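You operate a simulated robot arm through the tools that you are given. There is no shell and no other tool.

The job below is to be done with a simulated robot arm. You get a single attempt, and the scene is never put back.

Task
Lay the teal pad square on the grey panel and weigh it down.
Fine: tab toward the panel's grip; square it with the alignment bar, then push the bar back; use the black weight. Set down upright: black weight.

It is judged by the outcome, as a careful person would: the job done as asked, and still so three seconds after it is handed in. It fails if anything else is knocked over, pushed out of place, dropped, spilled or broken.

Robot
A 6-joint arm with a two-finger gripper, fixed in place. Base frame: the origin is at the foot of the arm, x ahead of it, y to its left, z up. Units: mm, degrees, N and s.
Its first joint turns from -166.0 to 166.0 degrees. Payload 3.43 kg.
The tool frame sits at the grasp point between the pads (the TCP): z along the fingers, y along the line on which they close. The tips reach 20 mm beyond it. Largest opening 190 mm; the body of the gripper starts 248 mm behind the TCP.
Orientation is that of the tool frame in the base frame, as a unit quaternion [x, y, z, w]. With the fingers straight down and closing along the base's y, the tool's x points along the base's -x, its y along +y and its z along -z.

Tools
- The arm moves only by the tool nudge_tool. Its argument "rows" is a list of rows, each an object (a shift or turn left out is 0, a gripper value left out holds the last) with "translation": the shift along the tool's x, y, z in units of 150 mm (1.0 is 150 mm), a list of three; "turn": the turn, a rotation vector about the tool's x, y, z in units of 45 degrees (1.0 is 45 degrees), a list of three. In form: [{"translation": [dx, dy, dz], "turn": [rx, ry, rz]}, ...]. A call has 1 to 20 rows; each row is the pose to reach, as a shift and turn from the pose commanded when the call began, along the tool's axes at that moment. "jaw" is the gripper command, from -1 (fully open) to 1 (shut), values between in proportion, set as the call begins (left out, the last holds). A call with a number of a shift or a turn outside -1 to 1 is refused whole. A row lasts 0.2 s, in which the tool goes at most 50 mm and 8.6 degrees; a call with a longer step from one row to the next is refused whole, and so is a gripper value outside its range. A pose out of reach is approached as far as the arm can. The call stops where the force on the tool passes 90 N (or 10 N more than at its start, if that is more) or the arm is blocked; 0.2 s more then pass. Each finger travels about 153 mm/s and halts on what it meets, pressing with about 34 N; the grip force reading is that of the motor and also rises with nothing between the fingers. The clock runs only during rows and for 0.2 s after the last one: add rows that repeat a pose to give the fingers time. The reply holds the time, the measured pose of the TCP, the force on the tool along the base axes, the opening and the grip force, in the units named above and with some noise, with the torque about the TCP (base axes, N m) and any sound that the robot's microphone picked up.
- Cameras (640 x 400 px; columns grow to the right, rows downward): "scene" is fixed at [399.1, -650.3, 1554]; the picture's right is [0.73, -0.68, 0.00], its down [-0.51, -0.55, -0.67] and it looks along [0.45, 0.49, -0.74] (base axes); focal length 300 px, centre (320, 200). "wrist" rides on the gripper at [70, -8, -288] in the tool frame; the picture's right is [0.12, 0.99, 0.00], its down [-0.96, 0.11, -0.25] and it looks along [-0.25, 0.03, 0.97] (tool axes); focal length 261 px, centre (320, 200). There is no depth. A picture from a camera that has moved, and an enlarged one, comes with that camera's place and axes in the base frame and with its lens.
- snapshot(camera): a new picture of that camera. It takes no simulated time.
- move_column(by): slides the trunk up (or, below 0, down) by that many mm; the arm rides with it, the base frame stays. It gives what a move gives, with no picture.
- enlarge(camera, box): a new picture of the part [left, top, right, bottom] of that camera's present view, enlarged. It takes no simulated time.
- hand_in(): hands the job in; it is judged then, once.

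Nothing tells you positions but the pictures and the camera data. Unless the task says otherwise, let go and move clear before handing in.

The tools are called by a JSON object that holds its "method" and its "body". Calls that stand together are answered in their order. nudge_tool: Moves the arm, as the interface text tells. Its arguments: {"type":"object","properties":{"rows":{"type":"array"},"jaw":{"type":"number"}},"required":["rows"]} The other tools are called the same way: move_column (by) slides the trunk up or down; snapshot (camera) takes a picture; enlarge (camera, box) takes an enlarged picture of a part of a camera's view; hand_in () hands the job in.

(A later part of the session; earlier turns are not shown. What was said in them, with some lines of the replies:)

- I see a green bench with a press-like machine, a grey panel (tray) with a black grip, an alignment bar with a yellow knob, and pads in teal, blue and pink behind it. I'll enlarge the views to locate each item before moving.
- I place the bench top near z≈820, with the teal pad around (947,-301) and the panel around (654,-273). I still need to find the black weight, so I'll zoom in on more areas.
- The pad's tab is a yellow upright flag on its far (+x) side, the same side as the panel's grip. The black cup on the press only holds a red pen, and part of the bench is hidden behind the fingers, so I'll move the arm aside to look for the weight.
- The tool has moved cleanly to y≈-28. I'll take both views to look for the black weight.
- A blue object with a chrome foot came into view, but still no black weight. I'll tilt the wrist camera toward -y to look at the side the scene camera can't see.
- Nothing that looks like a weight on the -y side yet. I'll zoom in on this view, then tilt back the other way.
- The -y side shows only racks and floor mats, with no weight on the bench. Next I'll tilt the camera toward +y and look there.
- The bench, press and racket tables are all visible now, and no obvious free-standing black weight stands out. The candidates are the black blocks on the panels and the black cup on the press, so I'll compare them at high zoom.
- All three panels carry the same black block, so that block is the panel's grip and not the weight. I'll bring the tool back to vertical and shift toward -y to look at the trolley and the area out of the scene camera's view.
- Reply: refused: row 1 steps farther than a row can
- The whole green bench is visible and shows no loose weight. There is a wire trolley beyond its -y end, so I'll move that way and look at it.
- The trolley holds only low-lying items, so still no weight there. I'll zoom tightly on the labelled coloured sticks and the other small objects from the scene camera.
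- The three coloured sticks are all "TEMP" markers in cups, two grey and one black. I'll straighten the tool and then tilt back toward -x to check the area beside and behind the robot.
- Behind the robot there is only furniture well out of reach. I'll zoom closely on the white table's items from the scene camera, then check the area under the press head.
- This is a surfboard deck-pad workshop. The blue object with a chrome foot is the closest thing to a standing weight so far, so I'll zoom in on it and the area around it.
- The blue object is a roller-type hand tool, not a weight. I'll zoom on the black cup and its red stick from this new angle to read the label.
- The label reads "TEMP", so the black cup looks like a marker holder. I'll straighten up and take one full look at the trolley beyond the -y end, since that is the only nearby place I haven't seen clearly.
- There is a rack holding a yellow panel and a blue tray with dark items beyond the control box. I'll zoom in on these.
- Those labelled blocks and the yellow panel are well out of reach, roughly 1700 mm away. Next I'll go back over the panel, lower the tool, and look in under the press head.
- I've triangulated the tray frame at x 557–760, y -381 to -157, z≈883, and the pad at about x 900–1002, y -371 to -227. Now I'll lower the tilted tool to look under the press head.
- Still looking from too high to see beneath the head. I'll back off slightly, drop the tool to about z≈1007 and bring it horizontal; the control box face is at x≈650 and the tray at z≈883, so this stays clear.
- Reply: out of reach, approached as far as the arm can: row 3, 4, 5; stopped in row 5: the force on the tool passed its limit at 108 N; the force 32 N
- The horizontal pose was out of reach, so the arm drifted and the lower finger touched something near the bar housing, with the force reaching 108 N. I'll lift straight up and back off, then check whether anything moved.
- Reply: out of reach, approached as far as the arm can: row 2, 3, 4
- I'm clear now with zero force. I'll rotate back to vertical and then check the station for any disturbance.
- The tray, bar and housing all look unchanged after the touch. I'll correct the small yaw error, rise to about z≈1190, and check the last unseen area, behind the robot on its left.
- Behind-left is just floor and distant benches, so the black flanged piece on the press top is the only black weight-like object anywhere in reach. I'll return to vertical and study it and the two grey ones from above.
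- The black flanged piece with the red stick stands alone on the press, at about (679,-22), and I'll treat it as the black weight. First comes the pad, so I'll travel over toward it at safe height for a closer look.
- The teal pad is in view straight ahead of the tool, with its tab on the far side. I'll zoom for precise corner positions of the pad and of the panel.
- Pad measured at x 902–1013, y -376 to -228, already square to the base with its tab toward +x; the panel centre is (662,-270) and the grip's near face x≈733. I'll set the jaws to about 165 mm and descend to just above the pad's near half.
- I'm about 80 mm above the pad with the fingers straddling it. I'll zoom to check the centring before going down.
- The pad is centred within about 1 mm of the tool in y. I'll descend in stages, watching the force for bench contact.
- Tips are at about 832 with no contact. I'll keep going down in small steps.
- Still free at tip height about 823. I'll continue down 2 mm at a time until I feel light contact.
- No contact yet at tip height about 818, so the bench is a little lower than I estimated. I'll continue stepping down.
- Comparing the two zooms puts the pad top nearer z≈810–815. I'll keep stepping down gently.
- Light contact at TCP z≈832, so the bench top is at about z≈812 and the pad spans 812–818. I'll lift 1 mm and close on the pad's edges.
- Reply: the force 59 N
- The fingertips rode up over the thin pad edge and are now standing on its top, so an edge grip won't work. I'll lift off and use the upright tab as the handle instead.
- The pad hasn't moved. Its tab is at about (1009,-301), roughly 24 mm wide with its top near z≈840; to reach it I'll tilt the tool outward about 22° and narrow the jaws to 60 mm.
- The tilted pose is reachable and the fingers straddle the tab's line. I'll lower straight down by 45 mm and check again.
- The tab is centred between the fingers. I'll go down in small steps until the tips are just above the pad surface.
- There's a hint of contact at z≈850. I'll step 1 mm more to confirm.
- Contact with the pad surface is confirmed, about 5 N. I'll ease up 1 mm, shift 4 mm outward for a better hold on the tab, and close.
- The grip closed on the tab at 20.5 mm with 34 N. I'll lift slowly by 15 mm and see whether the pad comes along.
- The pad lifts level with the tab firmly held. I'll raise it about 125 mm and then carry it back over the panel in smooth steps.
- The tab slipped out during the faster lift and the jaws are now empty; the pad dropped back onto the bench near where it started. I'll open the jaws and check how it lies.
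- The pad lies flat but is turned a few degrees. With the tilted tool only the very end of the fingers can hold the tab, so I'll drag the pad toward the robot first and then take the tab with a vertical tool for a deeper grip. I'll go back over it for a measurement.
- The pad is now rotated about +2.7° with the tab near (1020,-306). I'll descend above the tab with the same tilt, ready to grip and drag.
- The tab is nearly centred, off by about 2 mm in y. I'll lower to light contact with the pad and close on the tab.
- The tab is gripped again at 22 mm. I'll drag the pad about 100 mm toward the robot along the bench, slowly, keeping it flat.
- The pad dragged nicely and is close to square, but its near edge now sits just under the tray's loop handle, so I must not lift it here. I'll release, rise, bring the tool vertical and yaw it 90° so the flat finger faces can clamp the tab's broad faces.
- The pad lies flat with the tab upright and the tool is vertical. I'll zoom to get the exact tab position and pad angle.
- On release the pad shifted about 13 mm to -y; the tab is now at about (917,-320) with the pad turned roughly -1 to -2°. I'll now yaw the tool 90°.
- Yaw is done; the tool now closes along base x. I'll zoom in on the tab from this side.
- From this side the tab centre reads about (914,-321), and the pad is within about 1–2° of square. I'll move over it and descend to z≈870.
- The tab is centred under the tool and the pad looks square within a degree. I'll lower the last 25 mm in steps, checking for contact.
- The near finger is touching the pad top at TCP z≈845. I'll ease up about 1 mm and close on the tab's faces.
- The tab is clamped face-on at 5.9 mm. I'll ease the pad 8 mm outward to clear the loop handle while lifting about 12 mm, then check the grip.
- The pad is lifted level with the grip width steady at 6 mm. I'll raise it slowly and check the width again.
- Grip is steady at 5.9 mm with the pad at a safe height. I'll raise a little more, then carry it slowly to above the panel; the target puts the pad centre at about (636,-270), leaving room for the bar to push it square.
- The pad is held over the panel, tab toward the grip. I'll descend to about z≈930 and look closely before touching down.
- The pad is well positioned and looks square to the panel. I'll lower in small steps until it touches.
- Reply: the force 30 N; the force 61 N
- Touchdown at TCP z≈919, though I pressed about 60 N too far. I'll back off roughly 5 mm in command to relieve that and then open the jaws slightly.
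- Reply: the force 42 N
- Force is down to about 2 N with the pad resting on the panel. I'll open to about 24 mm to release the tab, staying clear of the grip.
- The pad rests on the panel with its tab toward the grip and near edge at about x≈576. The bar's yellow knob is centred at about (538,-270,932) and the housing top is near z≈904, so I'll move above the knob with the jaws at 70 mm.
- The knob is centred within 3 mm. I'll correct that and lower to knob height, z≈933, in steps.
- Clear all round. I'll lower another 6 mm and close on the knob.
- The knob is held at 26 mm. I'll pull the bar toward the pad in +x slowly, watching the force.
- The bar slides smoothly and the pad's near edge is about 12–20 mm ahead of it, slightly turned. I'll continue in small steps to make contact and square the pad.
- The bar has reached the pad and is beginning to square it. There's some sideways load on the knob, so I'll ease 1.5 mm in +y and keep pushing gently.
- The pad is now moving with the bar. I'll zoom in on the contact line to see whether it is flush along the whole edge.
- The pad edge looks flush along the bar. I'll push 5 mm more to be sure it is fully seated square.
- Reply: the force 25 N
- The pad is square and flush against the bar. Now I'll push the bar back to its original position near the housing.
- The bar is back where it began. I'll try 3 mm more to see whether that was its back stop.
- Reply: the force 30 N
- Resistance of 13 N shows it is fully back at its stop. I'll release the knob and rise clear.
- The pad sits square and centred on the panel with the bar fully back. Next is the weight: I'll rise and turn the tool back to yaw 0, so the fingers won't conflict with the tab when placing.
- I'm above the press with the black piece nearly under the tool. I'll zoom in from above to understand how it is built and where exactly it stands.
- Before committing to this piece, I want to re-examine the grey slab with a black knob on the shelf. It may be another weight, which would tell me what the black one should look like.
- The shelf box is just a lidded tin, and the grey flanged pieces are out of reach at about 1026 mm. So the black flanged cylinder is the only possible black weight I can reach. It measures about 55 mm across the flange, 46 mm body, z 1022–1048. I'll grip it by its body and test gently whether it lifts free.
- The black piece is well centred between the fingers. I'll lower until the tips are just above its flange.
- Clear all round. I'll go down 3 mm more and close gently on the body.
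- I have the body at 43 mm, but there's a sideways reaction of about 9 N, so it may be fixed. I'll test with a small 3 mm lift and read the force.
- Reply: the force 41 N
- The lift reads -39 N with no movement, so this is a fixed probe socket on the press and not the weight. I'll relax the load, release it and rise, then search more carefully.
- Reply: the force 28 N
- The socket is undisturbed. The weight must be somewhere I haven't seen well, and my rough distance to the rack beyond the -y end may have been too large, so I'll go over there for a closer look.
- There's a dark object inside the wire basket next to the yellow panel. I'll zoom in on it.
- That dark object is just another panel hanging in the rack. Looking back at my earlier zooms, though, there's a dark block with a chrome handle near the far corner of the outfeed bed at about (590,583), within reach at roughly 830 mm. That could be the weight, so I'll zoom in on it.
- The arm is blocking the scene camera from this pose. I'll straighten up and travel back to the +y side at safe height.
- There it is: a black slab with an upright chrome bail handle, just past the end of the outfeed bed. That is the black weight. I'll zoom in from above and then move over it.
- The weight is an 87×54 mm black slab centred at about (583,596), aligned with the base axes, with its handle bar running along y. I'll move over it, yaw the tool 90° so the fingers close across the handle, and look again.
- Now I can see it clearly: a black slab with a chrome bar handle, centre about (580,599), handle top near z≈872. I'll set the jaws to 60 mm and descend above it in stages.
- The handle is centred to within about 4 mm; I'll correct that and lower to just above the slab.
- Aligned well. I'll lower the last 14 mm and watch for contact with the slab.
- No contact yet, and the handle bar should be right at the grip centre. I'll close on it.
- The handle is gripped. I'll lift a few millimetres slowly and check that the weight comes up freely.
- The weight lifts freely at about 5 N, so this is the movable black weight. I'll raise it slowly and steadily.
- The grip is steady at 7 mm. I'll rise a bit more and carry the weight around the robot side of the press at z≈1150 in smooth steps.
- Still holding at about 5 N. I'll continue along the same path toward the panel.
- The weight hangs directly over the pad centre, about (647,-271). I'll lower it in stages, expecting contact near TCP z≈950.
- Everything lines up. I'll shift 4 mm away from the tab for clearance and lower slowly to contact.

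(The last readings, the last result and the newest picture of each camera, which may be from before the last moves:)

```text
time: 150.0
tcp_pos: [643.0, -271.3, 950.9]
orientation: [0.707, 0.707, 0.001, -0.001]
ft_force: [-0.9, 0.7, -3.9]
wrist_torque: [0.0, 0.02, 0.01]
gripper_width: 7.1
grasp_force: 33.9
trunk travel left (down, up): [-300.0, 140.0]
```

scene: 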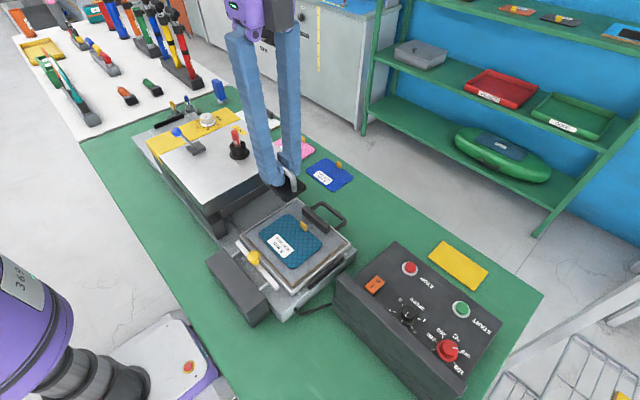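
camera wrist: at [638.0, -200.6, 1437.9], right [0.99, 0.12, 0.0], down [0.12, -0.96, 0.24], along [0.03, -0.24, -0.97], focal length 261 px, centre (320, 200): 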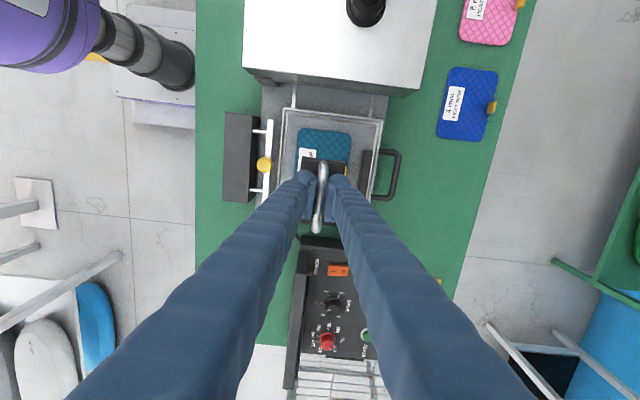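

Still supporting most of the weight, perhaps just reaching the pad. I'll step down 1–2 mm more.

{"method": "nudge_tool", "body": {"rows": [{"translation": [0, 0, 0.006]}, {"translation": [0, 0, 0.01]}]}}

{"method": "enlarge", "body": {"camera": "scene", "box": [240, 180, 350, 280]}}

```text
time: 150.6
tcp_pos: [643.0, -271.3, 949.9]
orientation: [0.707, 0.707, 0.001, -0.001]
ft_force: [1.1, 0.4, -4.4]
wrist_torque: [0.02, -0.01, -0.03]
gripper_width: 7.1
grasp_force: 33.7
trunk travel left (down, up): [-300.0, 140.0]
```

```text
4.00 times, centred on (295, 230) of scene
camera zoom: at [399.1, -650.3, 1554.0], right [0.73, -0.68, 0.0], down [-0.51, -0.55, -0.67], along [0.45, 0.49, -0.74], focal length 1201 px, centre (420, 80)
```

zoom: 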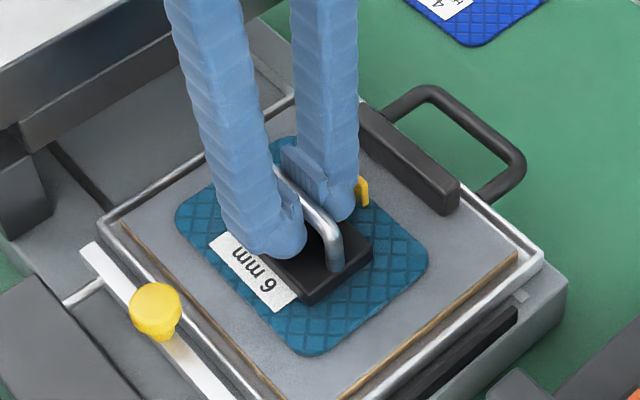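

{"method": "nudge_tool", "body": {"rows": [{"translation": [0, 0, 0.007]}, {"translation": [0, 0, 0.013]}]}}

{"method": "nudge_tool", "body": {"rows": [{"translation": [0, 0, 0.006]}, {"translation": [0, 0, 0.01]}]}}

```text
time: 151.2
tcp_pos: [644.4, -270.2, 949.0]
orientation: [0.707, 0.707, 0.001, -0.001]
ft_force: [-0.7, -0.5, -4.7]
wrist_torque: [-0.02, 0.03, -0.01]
gripper_width: 6.9
grasp_force: 33.8
trunk travel left (down, up): [-300.0, 140.0]
```

```text
time: 151.8
tcp_pos: [644.1, -271.5, 947.1]
orientation: [0.707, 0.707, 0.002, -0.001]
ft_force: [2.8, 1.1, 1.9]
wrist_torque: [-0.04, 0.0, -0.03]
gripper_width: 7.1
grasp_force: 33.9
trunk travel left (down, up): [-300.0, 140.0]
```

The force has gone from -4.7 to +1.9 N, so the weight is resting on the pad. I'll open the jaws just enough to release the handle, then rise straight up.

{"method": "nudge_tool", "body": {"rows": [{"translation": [0, 0, 0]}, {"translation": [0, 0, 0]}, {"translation": [0, 0, 0]}], "jaw": 0.78}}

{"method": "enlarge", "body": {"camera": "wrist", "box": [200, 80, 440, 260]}}

{"method": "enlarge", "body": {"camera": "scene", "box": [240, 180, 350, 280]}}

```text
time: 152.6
tcp_pos: [643.7, -271.0, 946.1]
orientation: [0.707, 0.707, 0.001, -0.001]
ft_force: [-0.5, 0.0, 0.3]
wrist_torque: [-0.02, 0.02, -0.03]
gripper_width: 20.8
grasp_force: 0.1
trunk travel left (down, up): [-300.0, 140.0]
```

```text
2.22 times, centred on (320, 170) of wrist
camera zoom: at [635.1, -201.7, 1233.4], right [0.99, 0.12, 0.0], down [0.12, -0.96, 0.24], along [0.03, -0.24, -0.97], focal length 579 px, centre (320, 267)
```

zoom: 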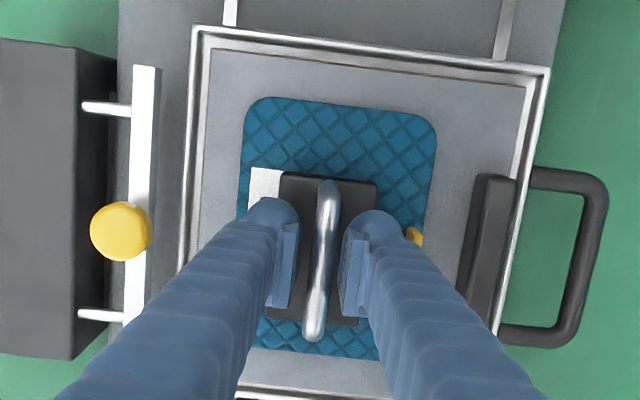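

```text
4.00 times, centred on (295, 230) of scene
camera zoom: at [399.1, -650.3, 1554.0], right [0.73, -0.68, 0.0], down [-0.51, -0.55, -0.67], along [0.45, 0.49, -0.74], focal length 1201 px, centre (420, 80)
```

zoom: 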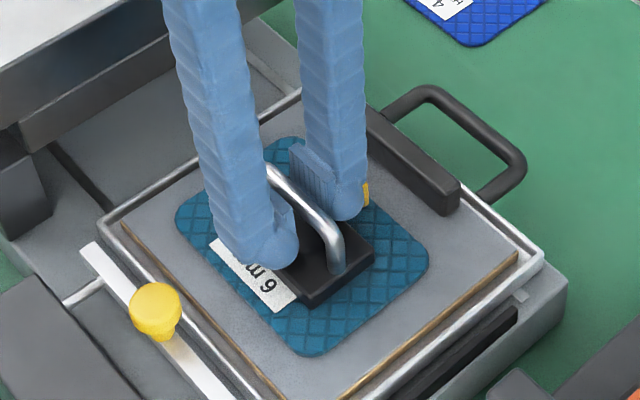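

Released cleanly with the weight sitting flat and its handle up. I'll rise straight up slowly, then clear the area and inspect.

{"method": "nudge_tool", "body": {"rows": [{"translation": [0, 0, -0.04]}, {"translation": [0, 0, -0.1]}, {"translation": [0, 0, -0.2]}, {"translation": [0, 0, -0.35]}, {"translation": [0, 0, -0.55]}, {"translation": [0, 0, -0.8]}, {"translation": [0, 0, -1.0]}]}}

{"method": "nudge_tool", "body": {"rows": [{"translation": [0, 0, -0.25]}, {"translation": [0, 0, -0.5]}, {"translation": [0, 0, -0.65]}]}}

{"method": "nudge_tool", "body": {"rows": [{"translation": [0.3, -0.1, 0]}, {"translation": [0.6, -0.2, 0]}, {"translation": [0.9, -0.3, 0]}, {"translation": [1.0, -0.4, 0]}]}}

{"method": "nudge_tool", "body": {"rows": [{"translation": [0.3, -0.1, 0]}, {"translation": [0.6, -0.2, 0]}, {"translation": [0.9, -0.3, 0]}, {"translation": [1.0, -0.4, 0]}]}}

{"method": "snapshot", "body": {"camera": "scene"}}

{"method": "enlarge", "body": {"camera": "scene", "box": [200, 170, 360, 310]}}

{"method": "snapshot", "body": {"camera": "wrist"}}

```text
time: 154.2
tcp_pos: [643.8, -272.1, 1096.8]
orientation: [0.707, 0.707, 0.002, -0.001]
ft_force: [0.4, -0.7, 0.8]
wrist_torque: [0.01, -0.04, -0.01]
gripper_width: 21.1
grasp_force: 0.0
trunk travel left (down, up): [-300.0, 140.0]
```

```text
time: 155.0
tcp_pos: [642.4, -274.3, 1195.0]
orientation: [0.707, 0.707, 0.0, -0.001]
ft_force: [-0.4, -0.2, -0.2]
wrist_torque: [0.01, 0.0, 0.02]
gripper_width: 20.7
grasp_force: 0.1
trunk travel left (down, up): [-300.0, 140.0]
```

```text
time: 156.0
tcp_pos: [581.0, -125.0, 1195.7]
orientation: [0.707, 0.707, 0.001, -0.001]
ft_force: [0.8, -0.2, 0.1]
wrist_torque: [-0.09, -0.03, 0.02]
gripper_width: 21.0
grasp_force: 0.1
trunk travel left (down, up): [-300.0, 140.0]
```

```text
time: 157.0
tcp_pos: [522.4, 28.7, 1193.3]
orientation: [0.707, 0.707, 0.002, -0.002]
ft_force: [-0.2, -0.1, -0.6]
wrist_torque: [-0.08, -0.06, 0.0]
gripper_width: 20.9
grasp_force: 0.1
trunk travel left (down, up): [-300.0, 140.0]
```

```text
taken
```

scene: 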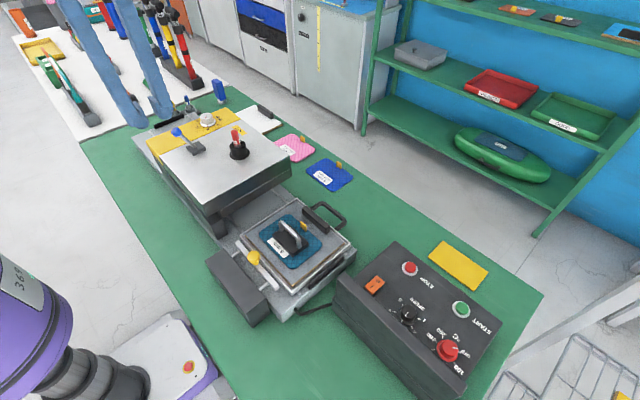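

```text
2.86 times, centred on (280, 240) of scene
camera zoom: at [399.1, -650.3, 1554.0], right [0.73, -0.68, 0.0], down [-0.51, -0.55, -0.67], along [0.45, 0.49, -0.74], focal length 858 px, centre (434, 86)
```

zoom: 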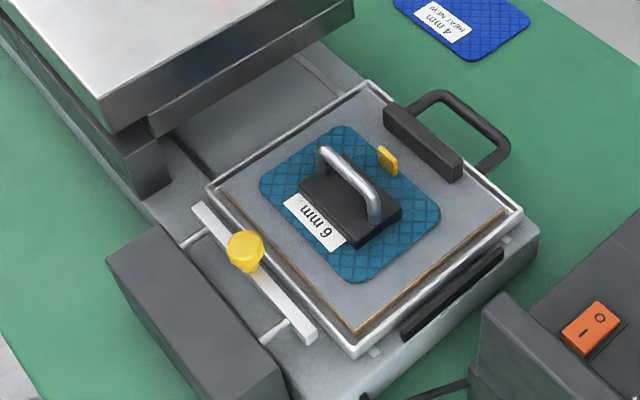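

```text
taken
camera wrist: at [512.8, 98.9, 1480.0], right [0.99, 0.12, 0.0], down [0.12, -0.96, 0.24], along [0.03, -0.24, -0.97], focal length 261 px, centre (320, 200)
```

wrist: 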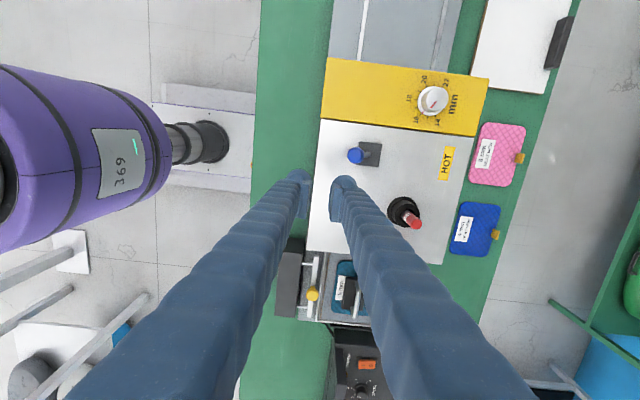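

The pad, tab, bar and weight all look right, and the tool is clear. I'll zoom tightly to check squareness once more before handing in.

{"method": "enlarge", "body": {"camera": "scene", "box": [240, 195, 350, 285]}}

{"method": "enlarge", "body": {"camera": "scene", "box": [120, 80, 300, 170]}}

```text
4.44 times, centred on (295, 240) of scene
camera zoom: at [399.1, -650.3, 1554.0], right [0.73, -0.68, 0.0], down [-0.51, -0.55, -0.67], along [0.45, 0.49, -0.74], focal length 1334 px, centre (431, 22)
```

zoom: 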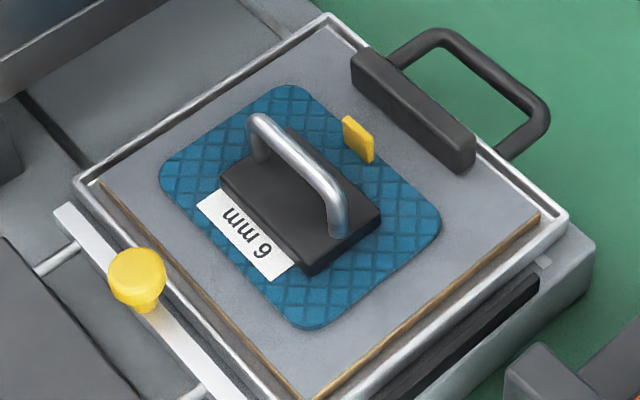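

```text
3.56 times, centred on (210, 125) of scene
camera zoom: at [399.1, -650.3, 1554.0], right [0.73, -0.68, 0.0], down [-0.51, -0.55, -0.67], along [0.45, 0.49, -0.74], focal length 1068 px, centre (711, 467)
```

zoom: 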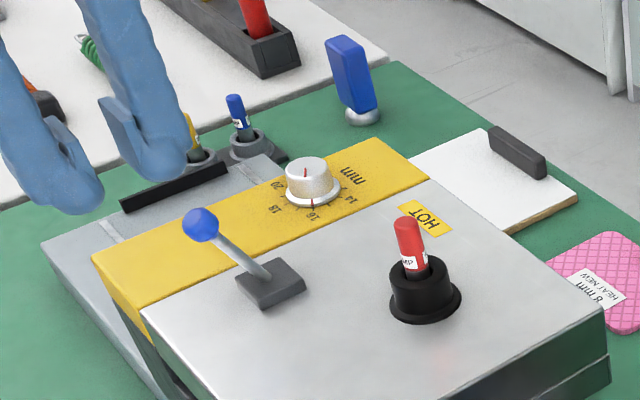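

The pad is square on the panel with its tab toward the grip. The alignment bar is back at its stop, and the black weight stands upright on the pad. Everything else is where it was and the tool is clear, so I'm handing in.

{"method": "hand_in", "body": {}}

```text
The job is handed in.
```

The teal pad is lying square on the grey panel with its tab toward the grip, and the black weight is standing upright on top of it. I squared the pad with the alignment bar, then pushed the bar back until it met its stop. The job is handed in with the arm clear; I haven't had a verdict back.

Four things went less than cleanly along the way:

- **Pad dropped once:** on the first lift the tab slipped out of the fingers and the pad fell a short way back onto the bench. It landed flat, and I picked it up again with a better grip.
- **Fingers pressed on the pad:** my first try at picking it up by its edges ended with the fingers standing on it at about 58 N. I also pressed it onto the panel at about 60 N when setting it down, then eased off.
- **Bumped something near the bar:** while searching for the weight, the arm touched something near the alignment bar's housing at 108 N. Nothing looked moved in the pictures afterward.
- **Wrong object tested:** I first took the black probe socket on top of the press for the weight. I gripped it and pulled up to about 39 N before realising it was fixed, and it was undisturbed. The real weight was the black slab with a chrome handle beyond the far end of the press bed.
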